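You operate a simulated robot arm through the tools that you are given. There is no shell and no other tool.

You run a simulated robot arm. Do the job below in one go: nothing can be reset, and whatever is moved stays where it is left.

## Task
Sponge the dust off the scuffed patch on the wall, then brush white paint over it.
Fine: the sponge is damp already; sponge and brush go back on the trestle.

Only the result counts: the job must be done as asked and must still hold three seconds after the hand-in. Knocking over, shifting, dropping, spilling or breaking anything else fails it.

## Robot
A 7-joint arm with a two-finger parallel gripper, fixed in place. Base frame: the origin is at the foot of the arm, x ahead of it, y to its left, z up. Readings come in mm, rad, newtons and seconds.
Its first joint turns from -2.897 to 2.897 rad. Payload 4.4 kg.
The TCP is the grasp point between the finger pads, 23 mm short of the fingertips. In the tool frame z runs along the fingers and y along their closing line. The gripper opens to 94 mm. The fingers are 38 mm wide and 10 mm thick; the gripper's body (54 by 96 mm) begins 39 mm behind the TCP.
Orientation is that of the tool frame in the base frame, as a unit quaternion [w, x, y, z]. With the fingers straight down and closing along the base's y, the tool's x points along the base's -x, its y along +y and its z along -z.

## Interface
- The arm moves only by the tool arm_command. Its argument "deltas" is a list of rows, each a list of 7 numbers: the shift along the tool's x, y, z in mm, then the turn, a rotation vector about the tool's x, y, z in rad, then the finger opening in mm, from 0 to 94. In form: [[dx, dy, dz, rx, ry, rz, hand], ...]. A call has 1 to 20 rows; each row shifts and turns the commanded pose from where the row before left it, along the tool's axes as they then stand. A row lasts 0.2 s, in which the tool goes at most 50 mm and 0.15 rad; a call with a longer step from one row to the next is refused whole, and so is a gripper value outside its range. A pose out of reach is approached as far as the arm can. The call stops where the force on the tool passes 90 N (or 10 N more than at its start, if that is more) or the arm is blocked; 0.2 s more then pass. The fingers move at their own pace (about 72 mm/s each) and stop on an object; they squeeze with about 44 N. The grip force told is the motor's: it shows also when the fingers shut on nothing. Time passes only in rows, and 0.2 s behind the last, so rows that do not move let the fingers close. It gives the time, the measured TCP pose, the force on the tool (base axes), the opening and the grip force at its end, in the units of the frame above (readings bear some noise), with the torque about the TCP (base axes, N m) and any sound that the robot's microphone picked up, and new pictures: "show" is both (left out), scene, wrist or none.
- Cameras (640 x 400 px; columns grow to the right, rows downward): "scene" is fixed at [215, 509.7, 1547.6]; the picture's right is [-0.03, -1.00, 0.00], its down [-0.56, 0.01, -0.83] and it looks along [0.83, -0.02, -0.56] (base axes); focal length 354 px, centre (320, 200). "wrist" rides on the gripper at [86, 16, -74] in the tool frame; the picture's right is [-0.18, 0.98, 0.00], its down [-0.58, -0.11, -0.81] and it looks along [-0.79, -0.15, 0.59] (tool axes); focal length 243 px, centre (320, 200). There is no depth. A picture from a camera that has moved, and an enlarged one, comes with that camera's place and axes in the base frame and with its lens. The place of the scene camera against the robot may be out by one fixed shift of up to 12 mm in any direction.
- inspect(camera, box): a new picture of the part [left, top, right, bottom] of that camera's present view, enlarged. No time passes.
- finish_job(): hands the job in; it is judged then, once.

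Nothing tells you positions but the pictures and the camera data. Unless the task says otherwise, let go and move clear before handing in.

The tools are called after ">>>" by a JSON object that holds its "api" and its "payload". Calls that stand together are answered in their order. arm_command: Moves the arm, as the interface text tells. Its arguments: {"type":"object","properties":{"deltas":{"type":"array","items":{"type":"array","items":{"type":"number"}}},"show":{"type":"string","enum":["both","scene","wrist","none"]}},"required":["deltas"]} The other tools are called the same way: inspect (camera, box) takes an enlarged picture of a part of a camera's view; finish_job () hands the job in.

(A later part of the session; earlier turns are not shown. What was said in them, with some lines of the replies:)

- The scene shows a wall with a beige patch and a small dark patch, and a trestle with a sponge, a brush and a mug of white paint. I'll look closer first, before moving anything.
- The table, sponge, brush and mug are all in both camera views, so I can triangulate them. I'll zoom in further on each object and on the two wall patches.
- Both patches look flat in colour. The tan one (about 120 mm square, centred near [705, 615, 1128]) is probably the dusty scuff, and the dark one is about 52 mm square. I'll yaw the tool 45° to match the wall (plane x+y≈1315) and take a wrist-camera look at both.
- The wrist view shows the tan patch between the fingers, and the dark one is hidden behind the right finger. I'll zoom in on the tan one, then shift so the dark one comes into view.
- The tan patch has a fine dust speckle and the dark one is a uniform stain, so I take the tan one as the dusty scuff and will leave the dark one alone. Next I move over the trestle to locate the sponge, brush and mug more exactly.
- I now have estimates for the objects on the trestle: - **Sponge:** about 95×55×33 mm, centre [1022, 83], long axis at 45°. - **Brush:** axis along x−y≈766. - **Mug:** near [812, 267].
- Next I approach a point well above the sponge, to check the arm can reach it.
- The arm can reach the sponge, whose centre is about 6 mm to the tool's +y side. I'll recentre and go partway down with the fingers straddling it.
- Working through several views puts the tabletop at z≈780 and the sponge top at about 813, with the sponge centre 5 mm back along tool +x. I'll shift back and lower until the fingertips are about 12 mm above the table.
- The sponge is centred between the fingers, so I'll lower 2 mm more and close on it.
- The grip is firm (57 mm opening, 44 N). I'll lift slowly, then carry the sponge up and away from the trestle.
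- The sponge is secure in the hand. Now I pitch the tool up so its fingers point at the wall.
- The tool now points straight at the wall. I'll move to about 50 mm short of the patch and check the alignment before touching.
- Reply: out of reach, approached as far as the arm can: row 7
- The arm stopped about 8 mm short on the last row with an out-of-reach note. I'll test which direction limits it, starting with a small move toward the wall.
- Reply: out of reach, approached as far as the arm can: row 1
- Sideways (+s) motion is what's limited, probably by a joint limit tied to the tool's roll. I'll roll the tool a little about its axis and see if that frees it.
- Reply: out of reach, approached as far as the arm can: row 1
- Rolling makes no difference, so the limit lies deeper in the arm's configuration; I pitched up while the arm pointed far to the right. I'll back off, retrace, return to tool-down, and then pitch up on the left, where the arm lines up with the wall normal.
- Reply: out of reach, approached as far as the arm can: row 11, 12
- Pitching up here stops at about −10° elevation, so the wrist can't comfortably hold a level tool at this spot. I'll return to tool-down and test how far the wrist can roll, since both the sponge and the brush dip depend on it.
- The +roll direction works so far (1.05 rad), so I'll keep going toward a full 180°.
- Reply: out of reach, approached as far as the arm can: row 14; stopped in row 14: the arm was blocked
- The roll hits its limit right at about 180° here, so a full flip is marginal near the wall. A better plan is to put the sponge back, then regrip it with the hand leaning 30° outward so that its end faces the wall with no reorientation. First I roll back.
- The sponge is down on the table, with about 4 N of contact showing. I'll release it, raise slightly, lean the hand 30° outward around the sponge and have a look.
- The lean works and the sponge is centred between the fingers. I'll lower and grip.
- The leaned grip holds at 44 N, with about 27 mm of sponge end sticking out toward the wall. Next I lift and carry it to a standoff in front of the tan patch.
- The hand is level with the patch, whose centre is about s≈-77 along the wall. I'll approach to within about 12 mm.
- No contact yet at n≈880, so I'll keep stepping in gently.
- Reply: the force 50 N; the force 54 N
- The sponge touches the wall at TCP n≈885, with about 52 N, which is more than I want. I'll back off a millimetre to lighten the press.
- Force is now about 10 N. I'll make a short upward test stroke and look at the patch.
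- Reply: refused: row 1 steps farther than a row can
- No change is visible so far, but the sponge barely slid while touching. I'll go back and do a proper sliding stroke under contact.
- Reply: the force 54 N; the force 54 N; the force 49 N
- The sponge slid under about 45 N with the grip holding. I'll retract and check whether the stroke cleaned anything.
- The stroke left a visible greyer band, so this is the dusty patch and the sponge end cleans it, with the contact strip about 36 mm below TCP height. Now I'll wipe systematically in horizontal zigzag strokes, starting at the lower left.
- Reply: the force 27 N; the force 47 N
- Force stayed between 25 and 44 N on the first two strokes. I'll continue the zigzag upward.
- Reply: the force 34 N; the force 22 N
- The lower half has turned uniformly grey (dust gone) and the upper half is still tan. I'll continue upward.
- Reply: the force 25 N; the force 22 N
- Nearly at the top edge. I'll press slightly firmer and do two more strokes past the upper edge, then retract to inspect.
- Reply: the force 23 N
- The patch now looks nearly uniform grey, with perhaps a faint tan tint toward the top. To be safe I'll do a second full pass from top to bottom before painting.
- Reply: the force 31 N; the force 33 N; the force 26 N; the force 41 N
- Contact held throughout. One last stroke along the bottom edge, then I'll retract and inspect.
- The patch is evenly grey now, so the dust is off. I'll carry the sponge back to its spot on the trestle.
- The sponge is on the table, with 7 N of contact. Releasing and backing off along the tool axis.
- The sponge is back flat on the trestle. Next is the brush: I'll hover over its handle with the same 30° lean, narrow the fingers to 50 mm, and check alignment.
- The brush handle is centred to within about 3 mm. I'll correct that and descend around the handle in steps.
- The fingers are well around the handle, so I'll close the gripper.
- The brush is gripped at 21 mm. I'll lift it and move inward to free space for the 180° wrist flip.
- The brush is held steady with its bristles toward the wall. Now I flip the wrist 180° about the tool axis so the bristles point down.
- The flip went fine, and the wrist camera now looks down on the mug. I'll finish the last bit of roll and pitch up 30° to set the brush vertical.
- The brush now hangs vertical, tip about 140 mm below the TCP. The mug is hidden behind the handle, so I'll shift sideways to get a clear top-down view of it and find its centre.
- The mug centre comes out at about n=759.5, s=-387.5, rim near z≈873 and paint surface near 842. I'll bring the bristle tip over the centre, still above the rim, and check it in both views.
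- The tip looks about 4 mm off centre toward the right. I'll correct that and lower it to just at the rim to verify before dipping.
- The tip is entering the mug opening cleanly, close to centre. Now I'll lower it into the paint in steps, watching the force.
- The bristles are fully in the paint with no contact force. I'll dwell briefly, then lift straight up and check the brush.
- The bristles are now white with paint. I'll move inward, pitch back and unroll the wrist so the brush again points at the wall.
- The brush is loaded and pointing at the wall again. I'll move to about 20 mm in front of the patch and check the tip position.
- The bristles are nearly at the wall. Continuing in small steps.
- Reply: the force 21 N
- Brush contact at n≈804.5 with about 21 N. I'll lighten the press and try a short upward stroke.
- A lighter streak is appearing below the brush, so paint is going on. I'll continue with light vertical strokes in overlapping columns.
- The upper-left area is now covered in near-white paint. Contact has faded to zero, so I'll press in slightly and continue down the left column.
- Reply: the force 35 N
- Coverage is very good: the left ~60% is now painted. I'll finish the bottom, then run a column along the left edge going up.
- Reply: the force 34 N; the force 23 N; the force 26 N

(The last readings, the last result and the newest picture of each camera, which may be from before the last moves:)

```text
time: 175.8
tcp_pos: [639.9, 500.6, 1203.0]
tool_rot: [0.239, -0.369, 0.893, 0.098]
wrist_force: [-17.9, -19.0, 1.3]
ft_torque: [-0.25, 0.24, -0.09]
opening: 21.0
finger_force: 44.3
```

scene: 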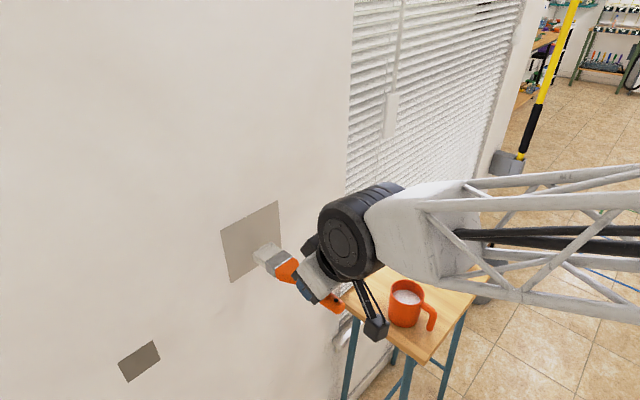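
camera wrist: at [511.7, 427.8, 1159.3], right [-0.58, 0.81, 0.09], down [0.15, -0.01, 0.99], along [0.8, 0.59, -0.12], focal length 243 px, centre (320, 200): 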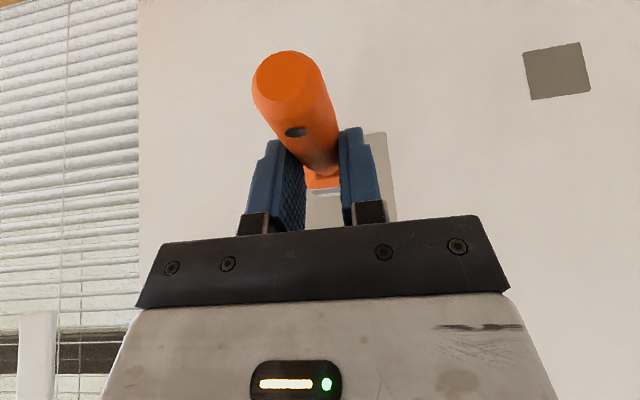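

>>> {"api": "arm_command", "payload": {"deltas": [[4.5, 0, 7.8, 0, 0, 0, 5], [4.5, 0, 7.8, 0, 0, 0, 5], [4.5, 0, 7.8, 0, 0, 0, 5], [4.5, 0, 7.8, 0, 0, 0, 5], [4.5, 0, 7.8, 0, 0, 0, 5], [4.5, 0, 7.8, 0, 0, 0, 5], [4.5, 0, 7.8, 0, 0, 0, 5]], "show": "none"}}

>>> {"api": "arm_command", "payload": {"deltas": [[4.5, 0, 7.8, 0, 0, 0, 5], [4.5, 0, 7.8, 0, 0, 0, 5], [4.5, 0, 7.8, 0, 0, 0, 5], [4.5, 0, 7.8, 0, 0, 0, 5], [4.5, 0, 7.8, 0, 0, 0, 5], [4.5, 0, 7.8, 0, 0, 0, 5], [3.5, 0, 6.06, 0, 0, 0, 5]], "show": "none"}}

>>> {"api": "inspect", "payload": {"camera": "scene", "box": [205, 190, 301, 290]}}

```text
time: 177.4
tcp_pos: [639.2, 500.5, 1138.5]
tool_rot: [0.239, -0.369, 0.893, 0.098]
wrist_force: [-2.5, -2.1, -2.2]
ft_torque: [-0.12, 0.15, 0.02]
opening: 21.2
finger_force: 43.8
```

```text
time: 179.0
tcp_pos: [640.5, 499.5, 1077.6]
tool_rot: [0.239, -0.37, 0.892, 0.098]
wrist_force: [-16.3, -17.1, 5.1]
ft_torque: [0.11, -0.14, -0.02]
opening: 21.1
finger_force: 44.1
```

```text
4.00 times, centred on (253, 240) of scene
camera zoom: at [215.0, 509.7, 1547.6], right [-0.03, -1.0, 0.0], down [-0.56, 0.01, -0.83], along [0.83, -0.02, -0.56], focal length 1418 px, centre (588, 40)
```

zoom: 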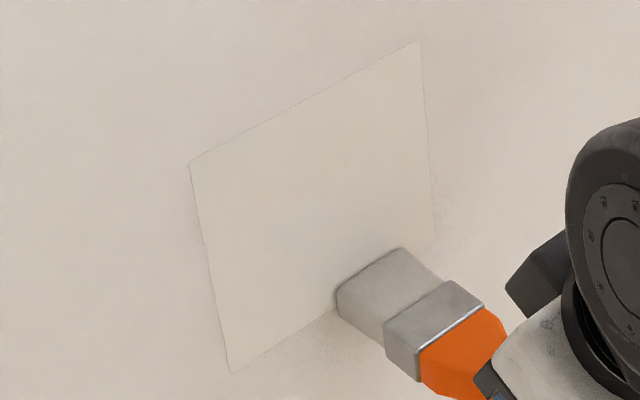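

Nearly the whole patch is off-white now. I'll do the final column along the right edge, going up.

>>> {"api": "arm_command", "payload": {"deltas": [[0.2, -7, -0.1, 0, 0, 0, 5], [0, -7, 0, 0, 0, 0, 5], [0, -7, 0, 0, 0, 0, 5], [0, 0, 0, 0, 0, 0, 5]], "show": "none"}}

>>> {"api": "arm_command", "payload": {"deltas": [[-4.5, 0, -7.8, 0, 0, 0, 5], [-4.5, 0, -7.8, 0, 0, 0, 5], [-4.5, 0, -7.8, 0, 0, 0, 5], [-4.5, 0, -7.8, 0, 0, 0, 5]], "show": "none"}}

```text
time: 180.0
tcp_pos: [654.4, 485.7, 1078.6]
tool_rot: [0.24, -0.37, 0.892, 0.099]
wrist_force: [-6.8, -4.4, -1.1]
ft_torque: [-0.16, 0.3, 0.19]
opening: 21.0
finger_force: 43.8
```

```text
time: 181.0
tcp_pos: [655.0, 485.2, 1113.6]
tool_rot: [0.239, -0.371, 0.892, 0.098]
wrist_force: [-1.0, 0.5, -0.4]
ft_torque: [0.0, 0.03, 0.01]
opening: 21.0
finger_force: 43.9
```

>>> {"api": "arm_command", "payload": {"deltas": [[-0.6, 0, 0.35, 0, 0, 0, 5], [0, 0, 0, 0, 0, 0, 5]], "show": "none"}}

>>> {"api": "arm_command", "payload": {"deltas": [[-0.26, 0, 0.15, 0, 0, 0, 5], [0, 0, 0, 0, 0, 0, 5]], "show": "none"}}

```text
time: 181.6
tcp_pos: [654.4, 485.6, 1114.8]
tool_rot: [0.24, -0.37, 0.892, 0.099]
wrist_force: [-1.5, -2.3, -0.2]
ft_torque: [-0.05, 0.05, 0.01]
opening: 20.8
finger_force: 44.4
```

```text
time: 182.2
tcp_pos: [656.1, 485.5, 1113.8]
tool_rot: [0.24, -0.37, 0.892, 0.099]
wrist_force: [-8.4, -8.8, 0.0]
ft_torque: [-0.19, 0.13, 0.01]
opening: 20.9
finger_force: 44.2
```

>>> {"api": "arm_command", "payload": {"deltas": [[4.5, 0, 7.8, 0, 0, 0, 5], [4.5, 0, 7.8, 0, 0, 0, 5], [4.5, 0, 7.8, 0, 0, 0, 5], [4.5, 0, 7.8, 0, 0, 0, 5]], "show": "none"}}

>>> {"api": "arm_command", "payload": {"deltas": [[-4.6, 0, -7.75, 0, 0, 0, 5], [-4.6, 0, -7.75, 0, 0, 0, 5], [-4.6, 0, -7.75, 0, 0, 0, 5], [-4.6, 0, -7.75, 0, 0, 0, 5], [-4.5, 0, -7.8, 0, 0, 0, 5], [-4.5, 0, -7.8, 0, 0, 0, 5], [-4.5, 0, -7.8, 0, 0, 0, 5], [-4.5, 0, -7.8, 0, 0, 0, 5]], "show": "none"}}

>>> {"api": "arm_command", "payload": {"deltas": [[-4.5, 0, -7.8, 0, 0, 0, 5], [-4.5, 0, -7.8, 0, 0, 0, 5], [-4.5, 0, -7.8, 0, 0, 0, 5], [-4.5, 0, -7.8, 0, 0, 0, 5], [-4.5, 0, -7.8, 0, 0, 0, 5], [-4.5, 0, -7.8, 0, 0, 0, 5]], "show": "scene"}}

>>> {"api": "inspect", "payload": {"camera": "scene", "box": [205, 190, 301, 290]}}

```text
time: 183.2
tcp_pos: [654.6, 485.5, 1078.9]
tool_rot: [0.24, -0.369, 0.892, 0.098]
wrist_force: [-16.1, -15.3, 6.0]
ft_torque: [0.12, -0.1, 0.04]
opening: 21.0
finger_force: 44.0
```

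```text
time: 185.0
tcp_pos: [656.0, 485.8, 1150.1]
tool_rot: [0.241, -0.369, 0.892, 0.099]
wrist_force: [-13.1, -13.8, -4.4]
ft_torque: [-0.77, 0.76, -0.03]
opening: 21.0
finger_force: 44.2
```

```text
time: 186.4
tcp_pos: [654.9, 485.7, 1205.0]
tool_rot: [0.241, -0.37, 0.892, 0.099]
wrist_force: [-10.7, -8.6, -3.6]
ft_torque: [-0.51, 0.57, 0.04]
opening: 20.9
finger_force: 44.1
```

scene: 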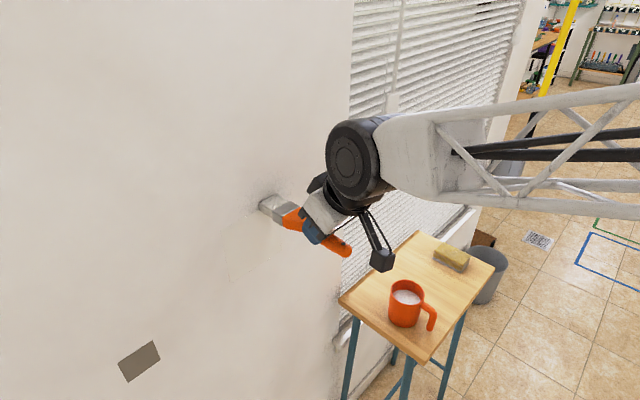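

```text
4.00 times, centred on (253, 240) of scene
camera zoom: at [215.0, 509.7, 1547.6], right [-0.03, -1.0, 0.0], down [-0.56, 0.01, -0.83], along [0.83, -0.02, -0.56], focal length 1418 px, centre (588, 40)
```

zoom: 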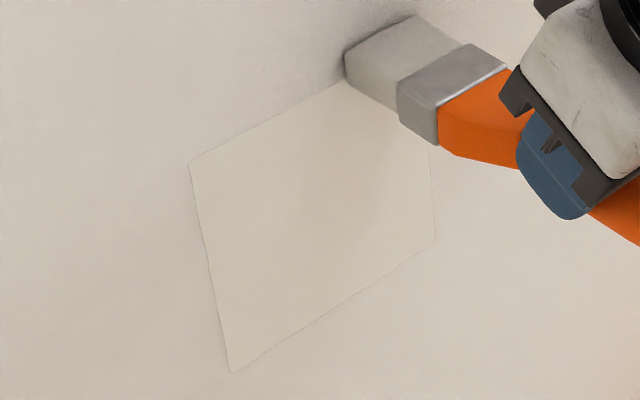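

The patch blends with the wall now, with perhaps a slightly darker centre. I'll retract and look at it unobstructed.

>>> {"api": "arm_command", "payload": {"deltas": [[8.66, 0, -5, 0, 0, 0, 5], [34, -10, -20, 0, 0, 0, 5], [0, -48, 0, 0, 0, 0, 5], [0, -48, 0, 0, 0, 0, 5], [0, -30, 0, 0, 0, 0, 5]], "show": "both"}}

>>> {"api": "inspect", "payload": {"camera": "scene", "box": [205, 190, 301, 290]}}

>>> {"api": "inspect", "payload": {"camera": "wrist", "box": [380, 30, 580, 230]}}

```text
time: 187.6
tcp_pos: [717.3, 354.6, 1205.4]
tool_rot: [0.24, -0.369, 0.892, 0.098]
wrist_force: [0.6, -0.2, -0.9]
ft_torque: [0.02, 0.0, 0.05]
opening: 20.8
finger_force: 43.4
camera wrist: at [627.0, 286.8, 1226.9], right [-0.58, 0.81, 0.09], down [0.15, -0.01, 0.99], along [0.8, 0.59, -0.11], focal length 243 px, centre (320, 200)
```

scene: 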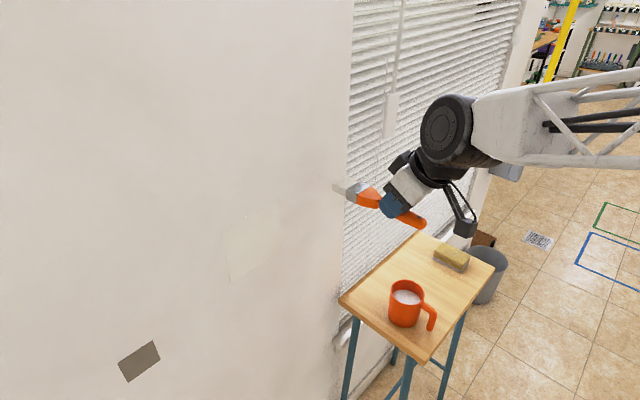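
wrist: 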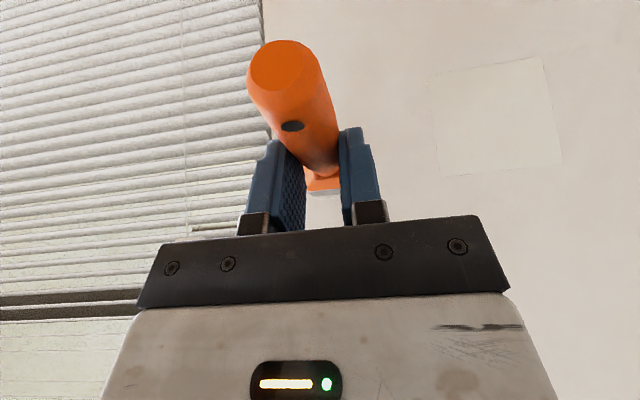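

```text
4.00 times, centred on (253, 240) of scene
camera zoom: at [215.0, 509.7, 1547.6], right [-0.03, -1.0, 0.0], down [-0.56, 0.01, -0.83], along [0.83, -0.02, -0.56], focal length 1418 px, centre (588, 40)
```

zoom: 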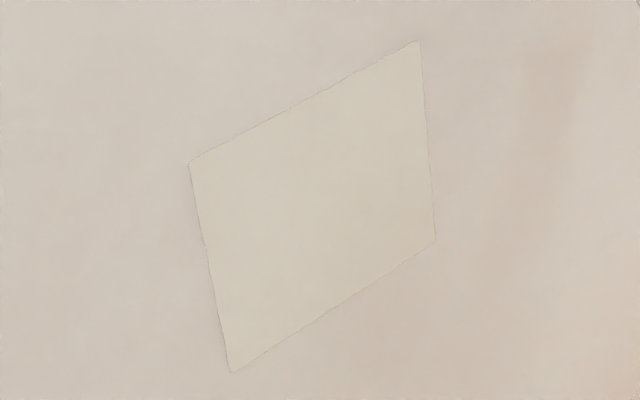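

```text
2.00 times, centred on (480, 130) of wrist
camera zoom: at [627.0, 286.8, 1226.9], right [-0.58, 0.81, 0.09], down [0.15, -0.01, 0.99], along [0.8, 0.59, -0.11], focal length 485 px, centre (0, 340)
```

zoom: 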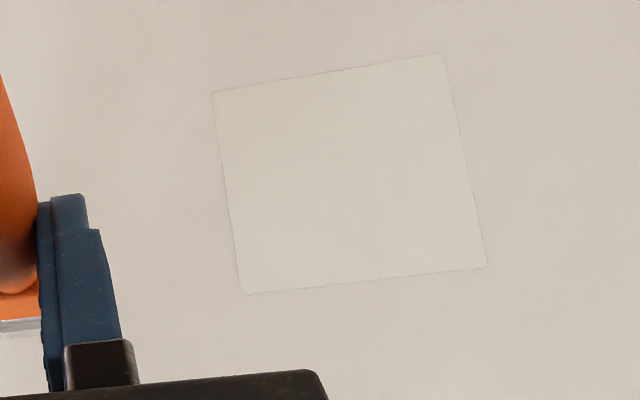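

>>> {"api": "inspect", "payload": {"camera": "scene", "box": [215, 195, 290, 242]}}

>>> {"api": "inspect", "payload": {"camera": "scene", "box": [215, 240, 290, 287]}}

>>> {"api": "inspect", "payload": {"camera": "wrist", "box": [420, 50, 570, 185]}}

>>> {"api": "inspect", "payload": {"camera": "scene", "box": [330, 160, 450, 240]}}

```text
8.51 times, centred on (252, 218) of scene
camera zoom: at [215.0, 509.7, 1547.6], right [-0.03, -1.0, 0.0], down [-0.56, 0.01, -0.83], along [0.83, -0.02, -0.56], focal length 3017 px, centre (894, 43)
```

zoom: 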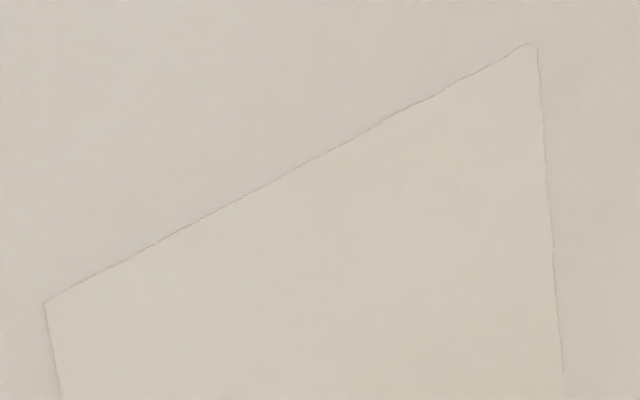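

```text
8.51 times, centred on (252, 264) of scene
camera zoom: at [215.0, 509.7, 1547.6], right [-0.03, -1.0, 0.0], down [-0.56, 0.01, -0.83], along [0.83, -0.02, -0.56], focal length 3017 px, centre (894, -340)
```

zoom: 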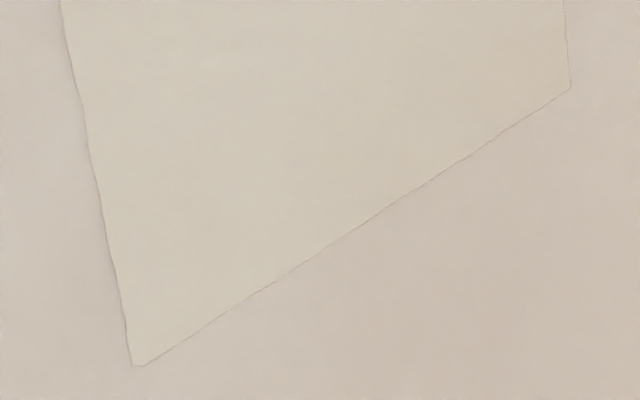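

```text
2.96 times, centred on (495, 118) of wrist
camera zoom: at [627.0, 286.8, 1226.9], right [-0.58, 0.81, 0.09], down [0.15, -0.01, 0.99], along [0.8, 0.59, -0.11], focal length 719 px, centre (-198, 444)
```

zoom: 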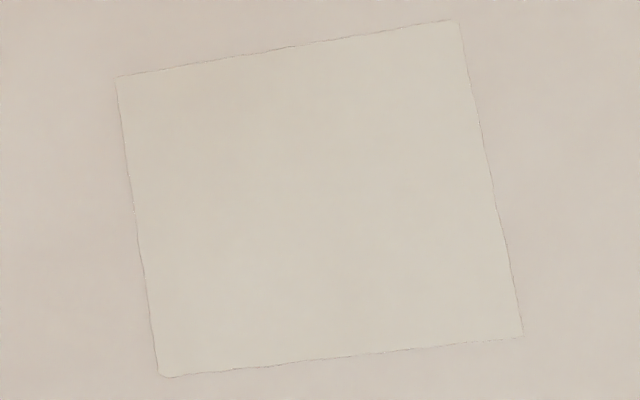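

```text
5.00 times, centred on (390, 200) of scene
camera zoom: at [215.0, 509.7, 1547.6], right [-0.03, -1.0, 0.0], down [-0.56, 0.01, -0.83], along [0.83, -0.02, -0.56], focal length 1773 px, centre (-30, 200)
```

zoom: 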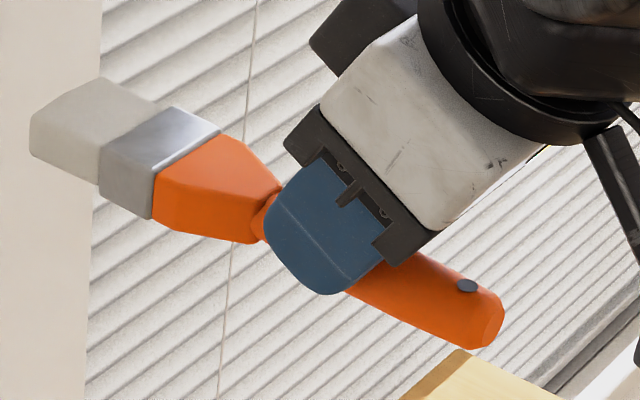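

The patch is evenly off-white with no bare spots. For safety I'll add one more light coat through the centre, where the first pass was thinnest.

>>> {"api": "arm_command", "payload": {"deltas": [[-8, 44.9, 4.6, 0, 0, 0, 5], [-8, 44.9, 4.6, 0, 0, 0, 5], [-8, 44.9, 4.6, 0, 0, 0, 5], [-8, 44.9, 4.6, 0, 0, 0, 5], [-7.4, 0, 4.25, 0, 0, 0, 5], [-0.87, 0, 0.5, 0, 0, 0, 5], [0, 0, 0, 0, 0, 0, 5]], "show": "none"}}

>>> {"api": "arm_command", "payload": {"deltas": [[-0.87, 0, 0.5, 0, 0, 0, 5], [0, 0, 0, 0, 0, 0, 5]], "show": "none"}}

```text
time: 189.2
tcp_pos: [623.2, 515.2, 1205.6]
tool_rot: [0.239, -0.37, 0.892, 0.098]
wrist_force: [-0.1, -0.1, -0.8]
ft_torque: [-0.01, 0.03, -0.01]
opening: 21.1
finger_force: 43.6
```

```text
time: 189.8
tcp_pos: [623.7, 515.7, 1204.4]
tool_rot: [0.239, -0.369, 0.893, 0.097]
wrist_force: [0.0, -0.5, -0.2]
ft_torque: [-0.02, -0.03, -0.02]
opening: 21.2
finger_force: 44.1
```

>>> {"api": "arm_command", "payload": {"deltas": [[-0.6, 0, 0.35, 0, 0, 0, 5], [0, 0, 0, 0, 0, 0, 5]], "show": "none"}}

>>> {"api": "arm_command", "payload": {"deltas": [[-0.6, 0, 0.35, 0, 0, 0, 5], [0, 0, 0, 0, 0, 0, 5]], "show": "none"}}

```text
time: 190.4
tcp_pos: [624.4, 515.5, 1206.2]
tool_rot: [0.239, -0.37, 0.892, 0.099]
wrist_force: [-0.3, -0.6, -0.6]
ft_torque: [0.0, 0.02, -0.01]
opening: 21.2
finger_force: 43.3
```

```text
time: 191.0
tcp_pos: [624.6, 516.5, 1205.7]
tool_rot: [0.239, -0.369, 0.893, 0.098]
wrist_force: [-0.6, 0.2, -0.4]
ft_torque: [-0.05, 0.03, -0.02]
opening: 21.2
finger_force: 43.9
```

>>> {"api": "arm_command", "payload": {"deltas": [[-0.6, 0, 0.35, 0, 0, 0, 5], [0, 0, 0, 0, 0, 0, 5]], "show": "none"}}

>>> {"api": "arm_command", "payload": {"deltas": [[-0.43, 0, 0.25, 0, 0, 0, 5], [0, 0, 0, 0, 0, 0, 5]], "show": "none"}}

```text
time: 191.6
tcp_pos: [625.0, 516.9, 1205.9]
tool_rot: [0.24, -0.369, 0.893, 0.099]
wrist_force: [-5.0, -4.1, -1.0]
ft_torque: [-0.15, 0.15, -0.01]
opening: 21.0
finger_force: 44.6
```

```text
time: 192.2
tcp_pos: [623.2, 516.2, 1205.9]
tool_rot: [0.24, -0.369, 0.892, 0.099]
wrist_force: [-18.7, -18.5, 1.3]
ft_torque: [-0.46, 0.38, -0.03]
opening: 21.2
finger_force: 44.2
```

>>> {"api": "arm_command", "payload": {"deltas": [[4.6, 0, 7.75, 0, 0, 0, 5], [4.5, 0, 7.8, 0, 0, 0, 5], [4.5, 0, 7.8, 0, 0, 0, 5], [4.5, 0, 7.8, 0, 0, 0, 5], [4.5, 0, 7.8, 0, 0, 0, 5], [4.5, 0, 7.8, 0, 0, 0, 5], [4.5, 0, 7.8, 0, 0, 0, 5]], "show": "none"}}

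>>> {"api": "arm_command", "payload": {"deltas": [[4.4, 0, 7.85, 0, 0, 0, 5], [4.4, 0, 7.85, 0, 0, 0, 5], [4.5, 0, 7.8, 0, 0, 0, 5], [4.5, 0, 7.8, 0, 0, 0, 5], [4.5, 0, 7.8, 0, 0, 0, 5], [4.5, 0, 7.8, 0, 0, 0, 5], [4.5, 0, 7.8, 0, 0, 0, 5]], "show": "none"}}

```text
time: 193.8
tcp_pos: [624.5, 516.6, 1141.8]
tool_rot: [0.239, -0.369, 0.893, 0.098]
wrist_force: [0.5, -0.6, -0.1]
ft_torque: [-0.01, 0.02, -0.03]
opening: 20.9
finger_force: 44.0
```

```text
time: 195.4
tcp_pos: [625.8, 517.3, 1079.8]
tool_rot: [0.239, -0.371, 0.892, 0.099]
wrist_force: [-0.9, -0.1, 0.1]
ft_torque: [-0.04, 0.03, 0.04]
opening: 20.8
finger_force: 43.4
```

>>> {"api": "arm_command", "payload": {"deltas": [[-0.6, 0, 0.35, 0, 0, 0, 5], [0, 0, 0, 0, 0, 0, 5]], "show": "none"}}

>>> {"api": "arm_command", "payload": {"deltas": [[-0.6, 0, 0.35, 0, 0, 0, 5], [0, 0, 0, 0, 0, 0, 5]], "show": "none"}}

```text
time: 196.0
tcp_pos: [626.1, 517.9, 1079.0]
tool_rot: [0.24, -0.369, 0.892, 0.099]
wrist_force: [-18.7, -17.9, 2.5]
ft_torque: [-0.13, 0.16, 0.07]
opening: 21.0
finger_force: 43.9
```

```text
time: 196.6
tcp_pos: [625.8, 517.9, 1079.3]
tool_rot: [0.239, -0.37, 0.892, 0.098]
wrist_force: [-23.9, -23.1, -0.6]
ft_torque: [-0.68, 0.68, 0.0]
opening: 20.7
finger_force: 43.7
```

>>> {"api": "arm_command", "payload": {"deltas": [[-4.25, 0, -7.95, 0, 0, 0, 5], [-4.5, 0, -7.8, 0, 0, 0, 5], [-4.5, 0, -7.8, 0, 0, 0, 5], [-4.5, 0, -7.8, 0, 0, 0, 5], [-4.5, 0, -7.8, 0, 0, 0, 5], [-4.5, 0, -7.8, 0, 0, 0, 5], [-4.5, 0, -7.8, 0, 0, 0, 5]], "show": "none"}}

>>> {"api": "arm_command", "payload": {"deltas": [[-4.5, 0, -7.8, 0, 0, 0, 5], [-4.5, 0, -7.8, 0, 0, 0, 5], [-4.5, 0, -7.8, 0, 0, 0, 5], [-4.5, 0, -7.8, 0, 0, 0, 5], [-4.5, 0, -7.8, 0, 0, 0, 5], [-4.5, 0, -7.8, 0, 0, 0, 5], [-4.5, 0, -7.8, 0, 0, 0, 5]], "show": "none"}}

```text
time: 198.2
tcp_pos: [626.4, 517.9, 1143.3]
tool_rot: [0.24, -0.369, 0.892, 0.099]
wrist_force: [-6.5, -7.2, -1.9]
ft_torque: [-0.32, 0.36, -0.01]
opening: 21.0
finger_force: 43.8
```

```text
time: 199.8
tcp_pos: [626.3, 517.6, 1204.9]
tool_rot: [0.239, -0.37, 0.892, 0.098]
wrist_force: [-2.0, -2.4, -0.2]
ft_torque: [-0.07, 0.05, -0.04]
opening: 21.3
finger_force: 43.9
```

The extra centre coat is done with contact kept throughout. I'll retract and check the result again.

>>> {"api": "arm_command", "payload": {"deltas": [[8.66, 0, -5, 0, 0, 0, 5], [34, -10, -20, 0, 0, 0, 5], [0, -48, 0, 0, 0, 0, 5], [0, -48, 0, 0, 0, 0, 5], [0, -48, 0, 0, 0, 0, 5], [0, -30, 0, 0, 0, 0, 5]], "show": "both"}}

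>>> {"api": "inspect", "payload": {"camera": "scene", "box": [205, 190, 301, 290]}}

>>> {"api": "inspect", "payload": {"camera": "wrist", "box": [420, 50, 570, 185]}}

>>> {"api": "inspect", "payload": {"camera": "scene", "box": [320, 150, 480, 250]}}

```text
time: 201.2
tcp_pos: [721.0, 353.1, 1205.9]
tool_rot: [0.24, -0.371, 0.892, 0.1]
wrist_force: [-0.3, -0.1, -0.5]
ft_torque: [0.01, 0.03, -0.01]
opening: 21.1
finger_force: 43.8
camera wrist: at [630.8, 283.9, 1227.1], right [-0.58, 0.81, 0.09], down [0.15, -0.01, 0.99], along [0.8, 0.59, -0.11], focal length 243 px, centre (320, 200)
```

scene: 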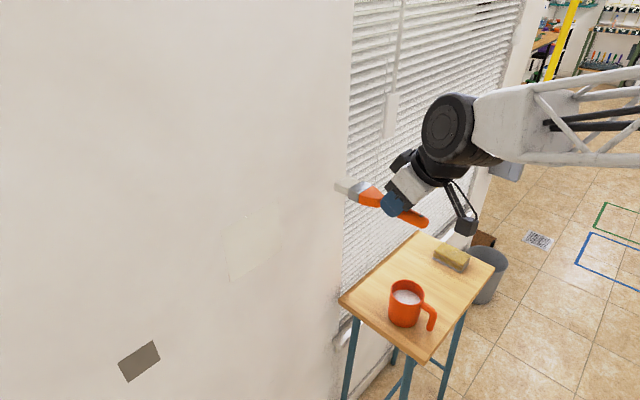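
wrist: 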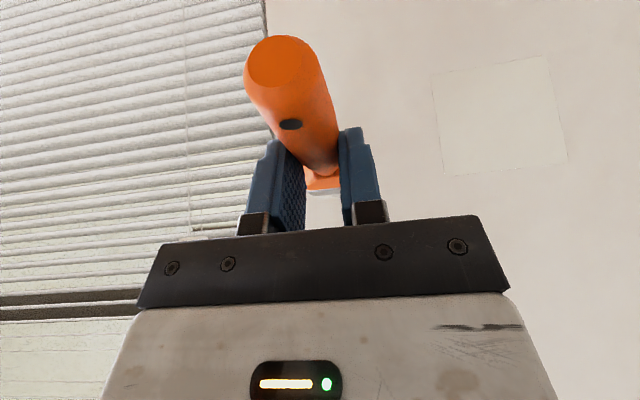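

```text
4.00 times, centred on (253, 240) of scene
camera zoom: at [215.0, 509.7, 1547.6], right [-0.03, -1.0, 0.0], down [-0.56, 0.01, -0.83], along [0.83, -0.02, -0.56], focal length 1418 px, centre (588, 40)
```

zoom: 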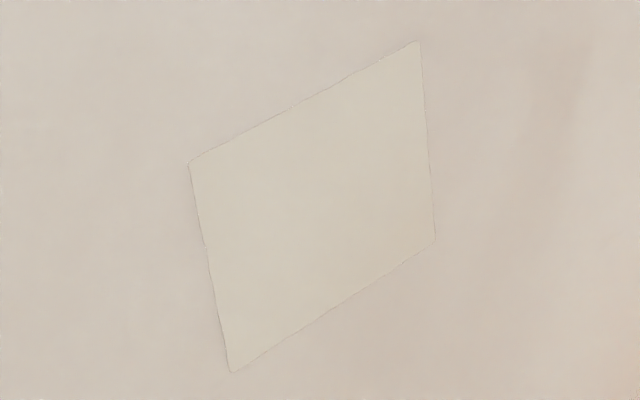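

```text
2.96 times, centred on (495, 118) of wrist
camera zoom: at [630.8, 283.9, 1227.1], right [-0.58, 0.81, 0.09], down [0.15, -0.01, 0.99], along [0.8, 0.59, -0.11], focal length 719 px, centre (-198, 444)
```

zoom: 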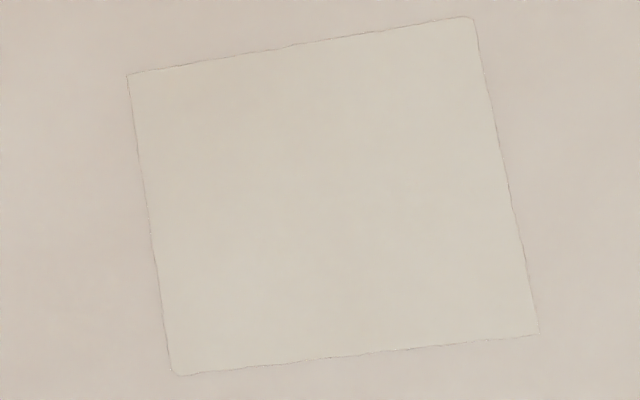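

```text
4.00 times, centred on (400, 200) of scene
camera zoom: at [215.0, 509.7, 1547.6], right [-0.03, -1.0, 0.0], down [-0.56, 0.01, -0.83], along [0.83, -0.02, -0.56], focal length 1418 px, centre (0, 200)
```

zoom: 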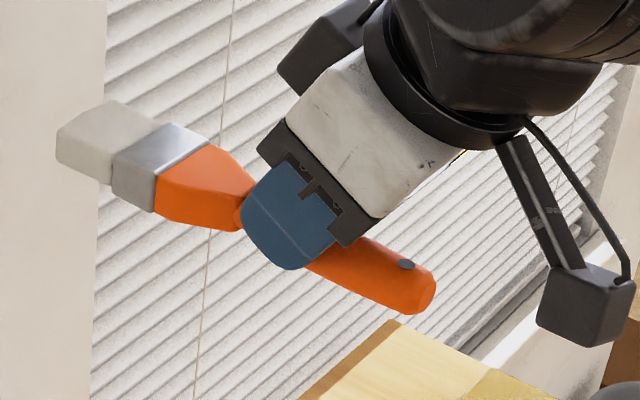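

The patch is uniformly painted. Now I return the brush to its place on the trestle.

>>> {"api": "arm_command", "payload": {"deltas": [[17.8, -31.1, 26.4, 0, 0, 0, 5], [17.8, -31.1, 26.4, 0, 0, 0, 5], [17.8, -31.1, 26.4, 0, 0, 0, 5], [17.8, -31.1, 26.4, 0, 0, 0, 5], [17.8, -31.1, 26.4, 0, 0, 0, 5], [17.8, -31.1, 26.4, 0, 0, 0, 5], [17.8, -31.1, 26.4, 0, 0, 0, 5], [17.8, -31.1, 26.4, 0, 0, 0, 5], [17.8, -31.1, 26.4, 0, 0, 0, 5], [0, 0, 0, 0, 0, 0, 5]], "show": "both"}}

>>> {"api": "inspect", "payload": {"camera": "scene", "box": [360, 190, 500, 310]}}

```text
time: 203.4
tcp_pos: [905.8, 141.9, 919.9]
tool_rot: [0.24, -0.369, 0.892, 0.098]
wrist_force: [0.7, 0.1, -0.4]
ft_torque: [-0.05, 0.01, -0.02]
opening: 21.1
finger_force: 43.7
camera wrist: at [815.4, 72.1, 941.4], right [-0.58, 0.81, 0.09], down [0.15, -0.01, 0.99], along [0.8, 0.59, -0.11], focal length 243 px, centre (320, 200)
```

scene: 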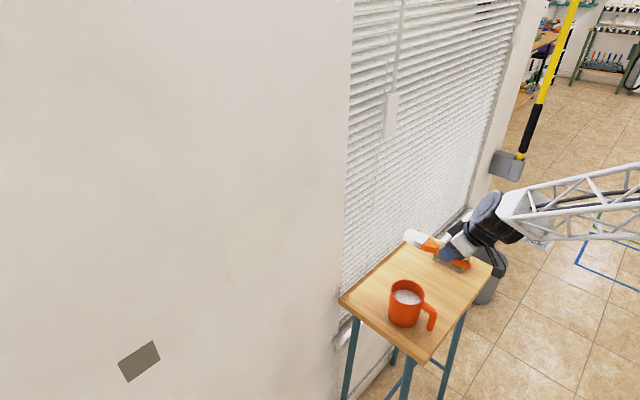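
wrist: 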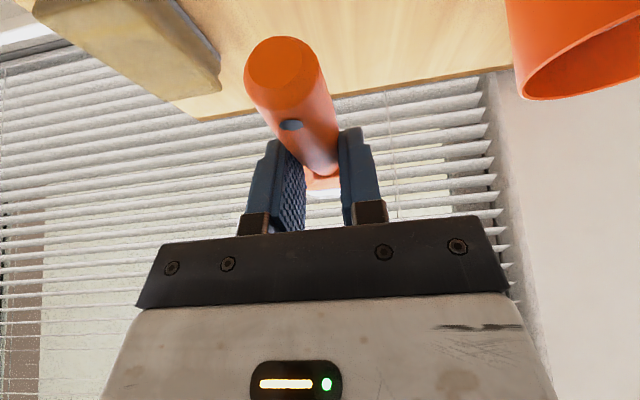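

```text
3.33 times, centred on (430, 250) of scene
camera zoom: at [215.0, 509.7, 1547.6], right [-0.03, -1.0, 0.0], down [-0.56, 0.01, -0.83], along [0.83, -0.02, -0.56], focal length 1182 px, centre (-47, 33)
```

zoom: 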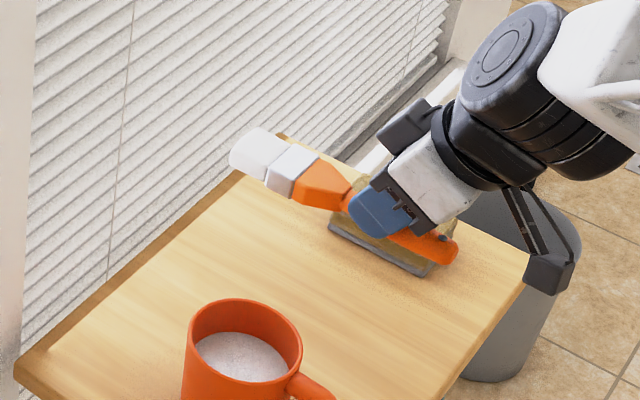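

>>> {"api": "arm_command", "payload": {"deltas": [[20, 0, 34.6, 0, 0, 0, 5], [15, 0, 26, 0, 0, 0, 5], [10, 0, 17.3, 0, 0, 0, 5], [4, 0, 6.93, 0, 0, 0, 5], [0, 0, 0, 0, 0, 0, 5]], "show": "none"}}

>>> {"api": "inspect", "payload": {"camera": "scene", "box": [390, 230, 490, 300]}}

>>> {"api": "inspect", "payload": {"camera": "wrist", "box": [180, 20, 420, 240]}}

```text
time: 204.6
tcp_pos: [905.3, 140.7, 822.4]
tool_rot: [0.239, -0.37, 0.893, 0.098]
wrist_force: [-0.2, -0.3, -0.9]
ft_torque: [-0.03, 0.03, -0.03]
opening: 20.8
finger_force: 44.0
```

```text
5.71 times, centred on (440, 265) of scene
camera zoom: at [215.0, 509.7, 1547.6], right [-0.03, -1.0, 0.0], down [-0.56, 0.01, -0.83], along [0.83, -0.02, -0.56], focal length 2026 px, centre (-366, -171)
```

zoom: 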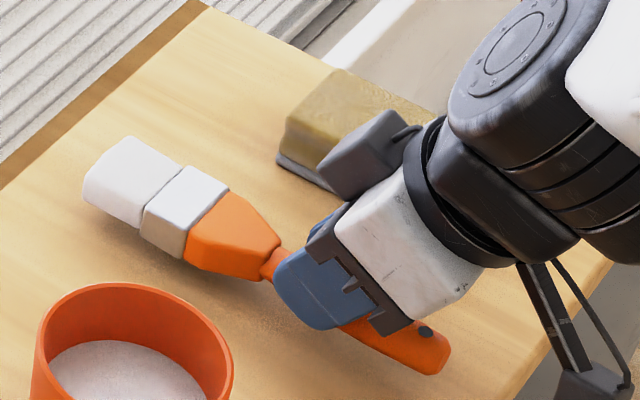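

```text
1.82 times, centred on (300, 130) of wrist
camera zoom: at [814.9, 72.3, 843.3], right [-0.58, 0.81, 0.09], down [0.15, -0.01, 0.99], along [0.8, 0.59, -0.12], focal length 441 px, centre (356, 327)
```

zoom: 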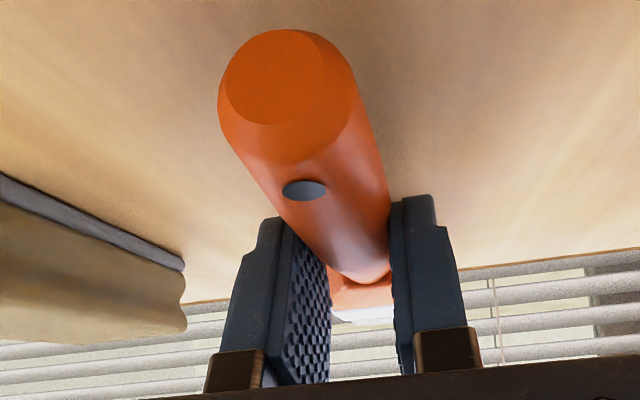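

>>> {"api": "arm_command", "payload": {"deltas": [[1.5, 0, 2.6, 0, 0, 0, 5], [0, 0, 0, 0, 0, 0, 5]], "show": "none"}}

>>> {"api": "arm_command", "payload": {"deltas": [[1, 0, 1.73, 0, 0, 0, 5], [0, 0, 0, 0, 0, 0, 5]], "show": "none"}}

>>> {"api": "arm_command", "payload": {"deltas": [[0.75, 0, 1.3, 0, 0, 0, 5], [0, 0, 0, 0, 0, 0, 5]], "show": "none"}}

```text
time: 205.2
tcp_pos: [907.0, 141.2, 820.0]
tool_rot: [0.24, -0.369, 0.892, 0.098]
wrist_force: [-0.2, -0.3, -0.1]
ft_torque: [-0.06, 0.02, 0.01]
opening: 21.1
finger_force: 44.2
```

```text
time: 205.8
tcp_pos: [905.5, 140.8, 817.6]
tool_rot: [0.24, -0.369, 0.893, 0.098]
wrist_force: [0.5, -0.4, -0.8]
ft_torque: [-0.05, 0.03, -0.01]
opening: 20.9
finger_force: 44.1
```

```text
time: 206.4
tcp_pos: [905.2, 140.5, 815.3]
tool_rot: [0.24, -0.369, 0.893, 0.098]
wrist_force: [-0.5, -0.6, -0.3]
ft_torque: [0.0, 0.04, 0.01]
opening: 21.0
finger_force: 44.1
```

>>> {"api": "arm_command", "payload": {"deltas": [[0.5, 0, 0.87, 0, 0, 0, 5], [0, 0, 0, 0, 0, 0, 5]], "show": "none"}}

>>> {"api": "arm_command", "payload": {"deltas": [[0.5, 0, 0.87, 0, 0, 0, 5], [0, 0, 0, 0, 0, 0, 5]], "show": "none"}}

>>> {"api": "inspect", "payload": {"camera": "scene", "box": [390, 230, 490, 300]}}

```text
time: 207.0
tcp_pos: [906.5, 140.3, 814.0]
tool_rot: [0.24, -0.369, 0.892, 0.099]
wrist_force: [-0.7, 0.1, -0.8]
ft_torque: [0.01, 0.0, 0.01]
opening: 20.9
finger_force: 44.2
```

```text
time: 207.6
tcp_pos: [905.1, 142.0, 814.4]
tool_rot: [0.24, -0.369, 0.893, 0.098]
wrist_force: [0.1, -0.6, -1.2]
ft_torque: [0.0, 0.01, 0.01]
opening: 21.1
finger_force: 44.1
```

```text
5.71 times, centred on (440, 265) of scene
camera zoom: at [215.0, 509.7, 1547.6], right [-0.03, -1.0, 0.0], down [-0.56, 0.01, -0.83], along [0.83, -0.02, -0.56], focal length 2026 px, centre (-366, -171)
```

zoom: 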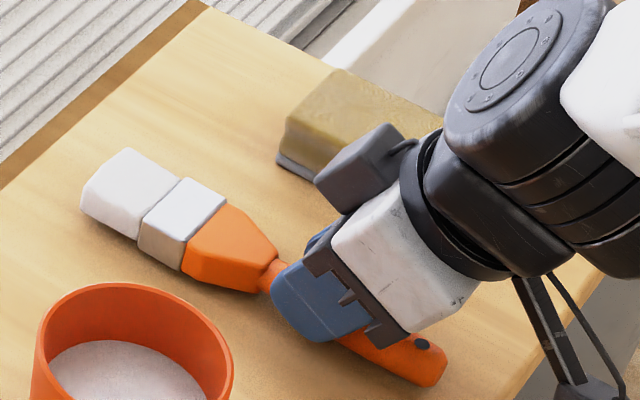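

>>> {"api": "arm_command", "payload": {"deltas": [[0.5, 0, 0.87, 0, 0, 0, 5], [0, 0, 0, 0, 0, 0, 5]], "show": "none"}}

>>> {"api": "arm_command", "payload": {"deltas": [[0.5, 0, 0.87, 0, 0, 0, 5], [0, 0, 0, 0, 0, 0, 5]], "show": "none"}}

>>> {"api": "arm_command", "payload": {"deltas": [[0.5, 0, 0.87, 0, 0, 0, 5], [0, 0, 0, 0, 0, 0, 5]], "show": "none"}}

```text
time: 208.2
tcp_pos: [904.9, 140.5, 813.2]
tool_rot: [0.239, -0.37, 0.893, 0.097]
wrist_force: [-0.1, 0.1, -0.2]
ft_torque: [-0.05, 0.03, 0.0]
opening: 21.2
finger_force: 44.3
```

```text
time: 208.8
tcp_pos: [904.6, 140.5, 811.2]
tool_rot: [0.239, -0.369, 0.893, 0.098]
wrist_force: [-0.4, -0.1, -0.4]
ft_torque: [-0.04, 0.04, 0.01]
opening: 21.2
finger_force: 44.1
```

```text
time: 209.4
tcp_pos: [905.1, 140.1, 811.8]
tool_rot: [0.24, -0.37, 0.892, 0.098]
wrist_force: [0.3, -0.4, 1.3]
ft_torque: [-0.03, 0.03, 0.0]
opening: 20.9
finger_force: 44.9
```

>>> {"api": "arm_command", "payload": {"deltas": [[0.4, 0, 0.69, 0, 0, 0, 5], [0, 0, 0, 0, 0, 0, 5]], "show": "wrist"}}

>>> {"api": "inspect", "payload": {"camera": "scene", "box": [390, 230, 490, 300]}}

```text
time: 210.0
tcp_pos: [904.3, 140.9, 810.5]
tool_rot: [0.24, -0.37, 0.892, 0.099]
wrist_force: [-0.5, 0.1, 8.4]
ft_torque: [-0.2, 0.2, -0.01]
opening: 20.9
finger_force: 44.1
camera wrist: at [815.1, 72.1, 831.7], right [-0.58, 0.81, 0.09], down [0.15, -0.01, 0.99], along [0.8, 0.59, -0.11], focal length 243 px, centre (320, 200)
```

wrist: 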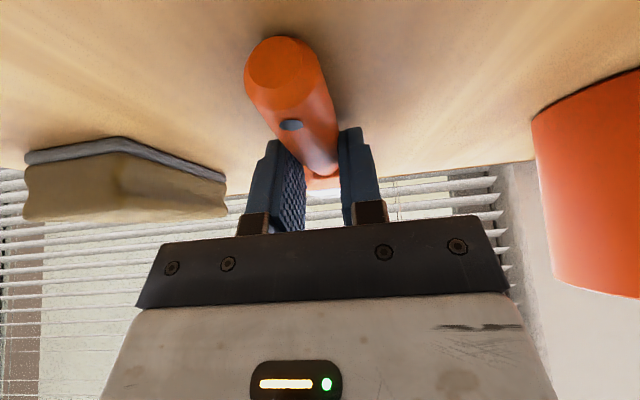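

```text
5.71 times, centred on (440, 265) of scene
camera zoom: at [215.0, 509.7, 1547.6], right [-0.03, -1.0, 0.0], down [-0.56, 0.01, -0.83], along [0.83, -0.02, -0.56], focal length 2026 px, centre (-366, -171)
```

zoom: 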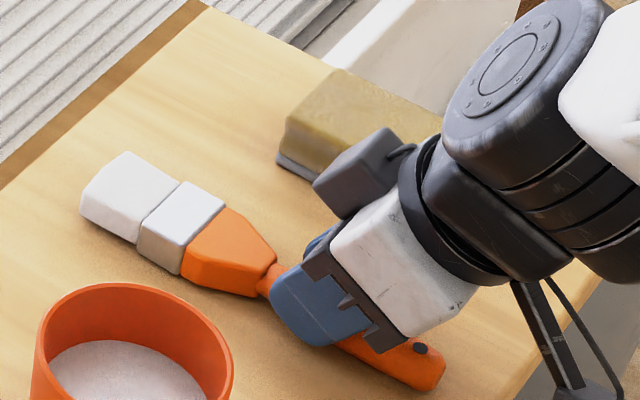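

The brush rests on the table, with 8 N of contact. Releasing gently and backing straight off.

>>> {"api": "arm_command", "payload": {"deltas": [[0, 0, 0, 0, 0, 0, 24], [0, 0, 0, 0, 0, 0, 32], [0, 0, 0, 0, 0, 0, 42], [0, 0, 0, 0, 0, 0, 50], [0, 0, 0, 0, 0, 0, 50], [-5, 0, -8.66, 0, 0, 0, 50], [-15, 0, -26, 0, 0, 0, 50], [-20, 0, -34.6, 0, 0, 0, 50], [-20, 0, -34.6, 0, 0, 0, 50], [0, 0, -45, 0, 0, 0, 50], [0, 0, -45, 0, 0, 0, 50]], "show": "both"}}

>>> {"api": "inspect", "payload": {"camera": "scene", "box": [330, 215, 510, 335]}}

```text
time: 212.4
tcp_pos: [873.0, 108.9, 1006.5]
tool_rot: [0.239, -0.37, 0.892, 0.099]
wrist_force: [-1.0, -1.1, -0.6]
ft_torque: [-0.01, -0.02, 0.0]
opening: 49.9
finger_force: 0.0
camera wrist: at [782.8, 40.4, 1027.6], right [-0.58, 0.81, 0.09], down [0.15, -0.01, 0.99], along [0.8, 0.59, -0.12], focal length 243 px, centre (320, 200)
```

scene: 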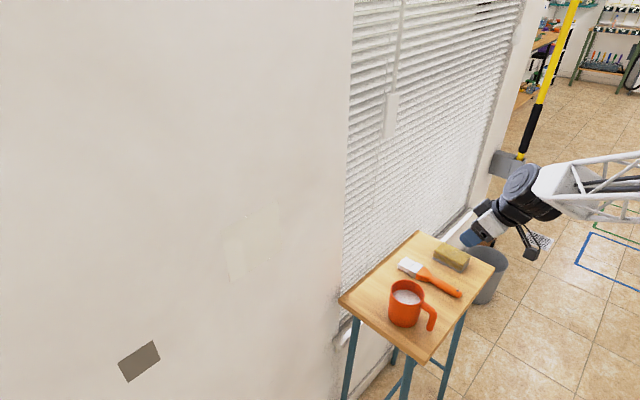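
wrist: 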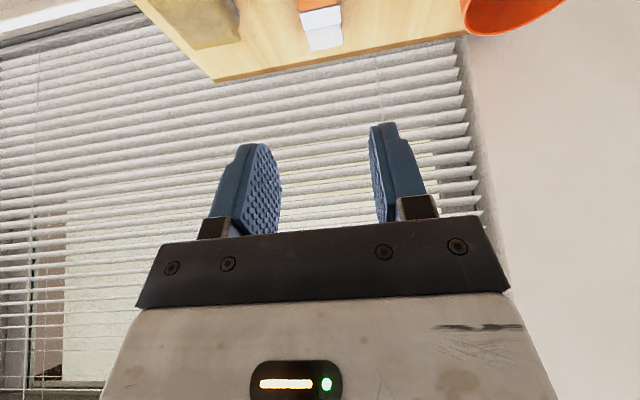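

```text
3.33 times, centred on (420, 275) of scene
camera zoom: at [215.0, 509.7, 1547.6], right [-0.03, -1.0, 0.0], down [-0.56, 0.01, -0.83], along [0.83, -0.02, -0.56], focal length 1182 px, centre (-13, -50)
```

zoom: 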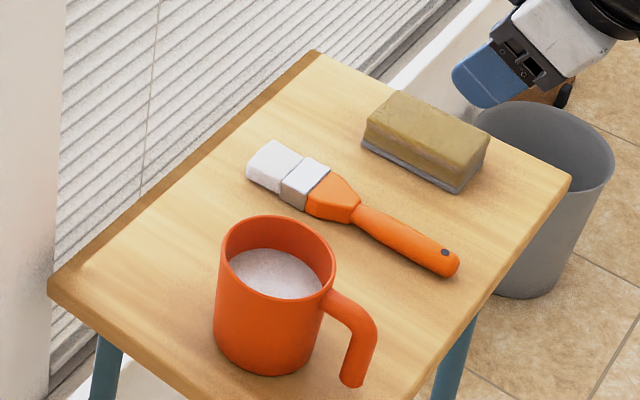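

Sponge, brush and mug are all in place on the trestle. One last close look at the painted patch before handing in.

>>> {"api": "inspect", "payload": {"camera": "scene", "box": [205, 190, 301, 290]}}

>>> {"api": "inspect", "payload": {"camera": "scene", "box": [80, 180, 360, 400]}}

```text
4.00 times, centred on (253, 240) of scene
camera zoom: at [215.0, 509.7, 1547.6], right [-0.03, -1.0, 0.0], down [-0.56, 0.01, -0.83], along [0.83, -0.02, -0.56], focal length 1418 px, centre (588, 40)
```

zoom: 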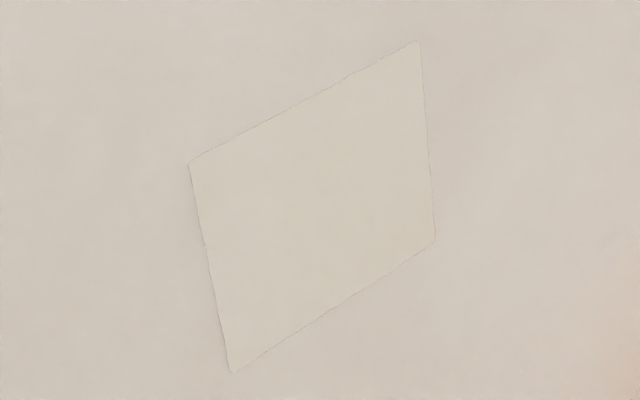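

```text
1.82 times, centred on (220, 290) of scene
camera zoom: at [215.0, 509.7, 1547.6], right [-0.03, -1.0, 0.0], down [-0.56, 0.01, -0.83], along [0.83, -0.02, -0.56], focal length 645 px, centre (502, 36)
```

zoom: 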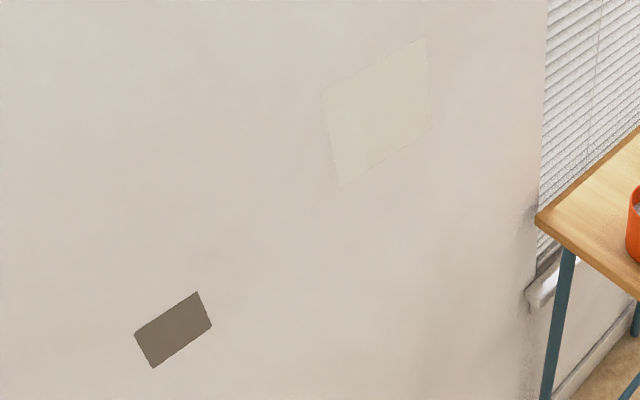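

The patch is evenly painted and the dark stain is untouched. The sponge and brush lie on the trestle, the mug is upright, and the hand is empty and clear, so I'm handing in.

>>> {"api": "finish_job", "payload": {}}

```text
The job is handed in.
```

I sponged the dust off the scuffed patch and brushed white paint over the whole of it. The job is handed in, and no verdict has come back.

- **Patch:** I took the tan, dusty-looking square (about 124 mm) as the scuffed patch, because the sponge changed its colour where it wiped. It now looks evenly off-white, with no bare spots in the close-up views.
- **Dark stain:** I did not touch the smaller dark square lower on the wall, since the task named only one patch. If that was the scuff you meant, it is still as it was.
- **Sponge and brush:** both are back on the trestle, lying flat within about 10 mm of where they started. The brush bristles are still wet with paint.
- **Mug:** it is upright where it was, and I saw no paint spilled or anything knocked over.

The hand is empty and well clear of the trestle.
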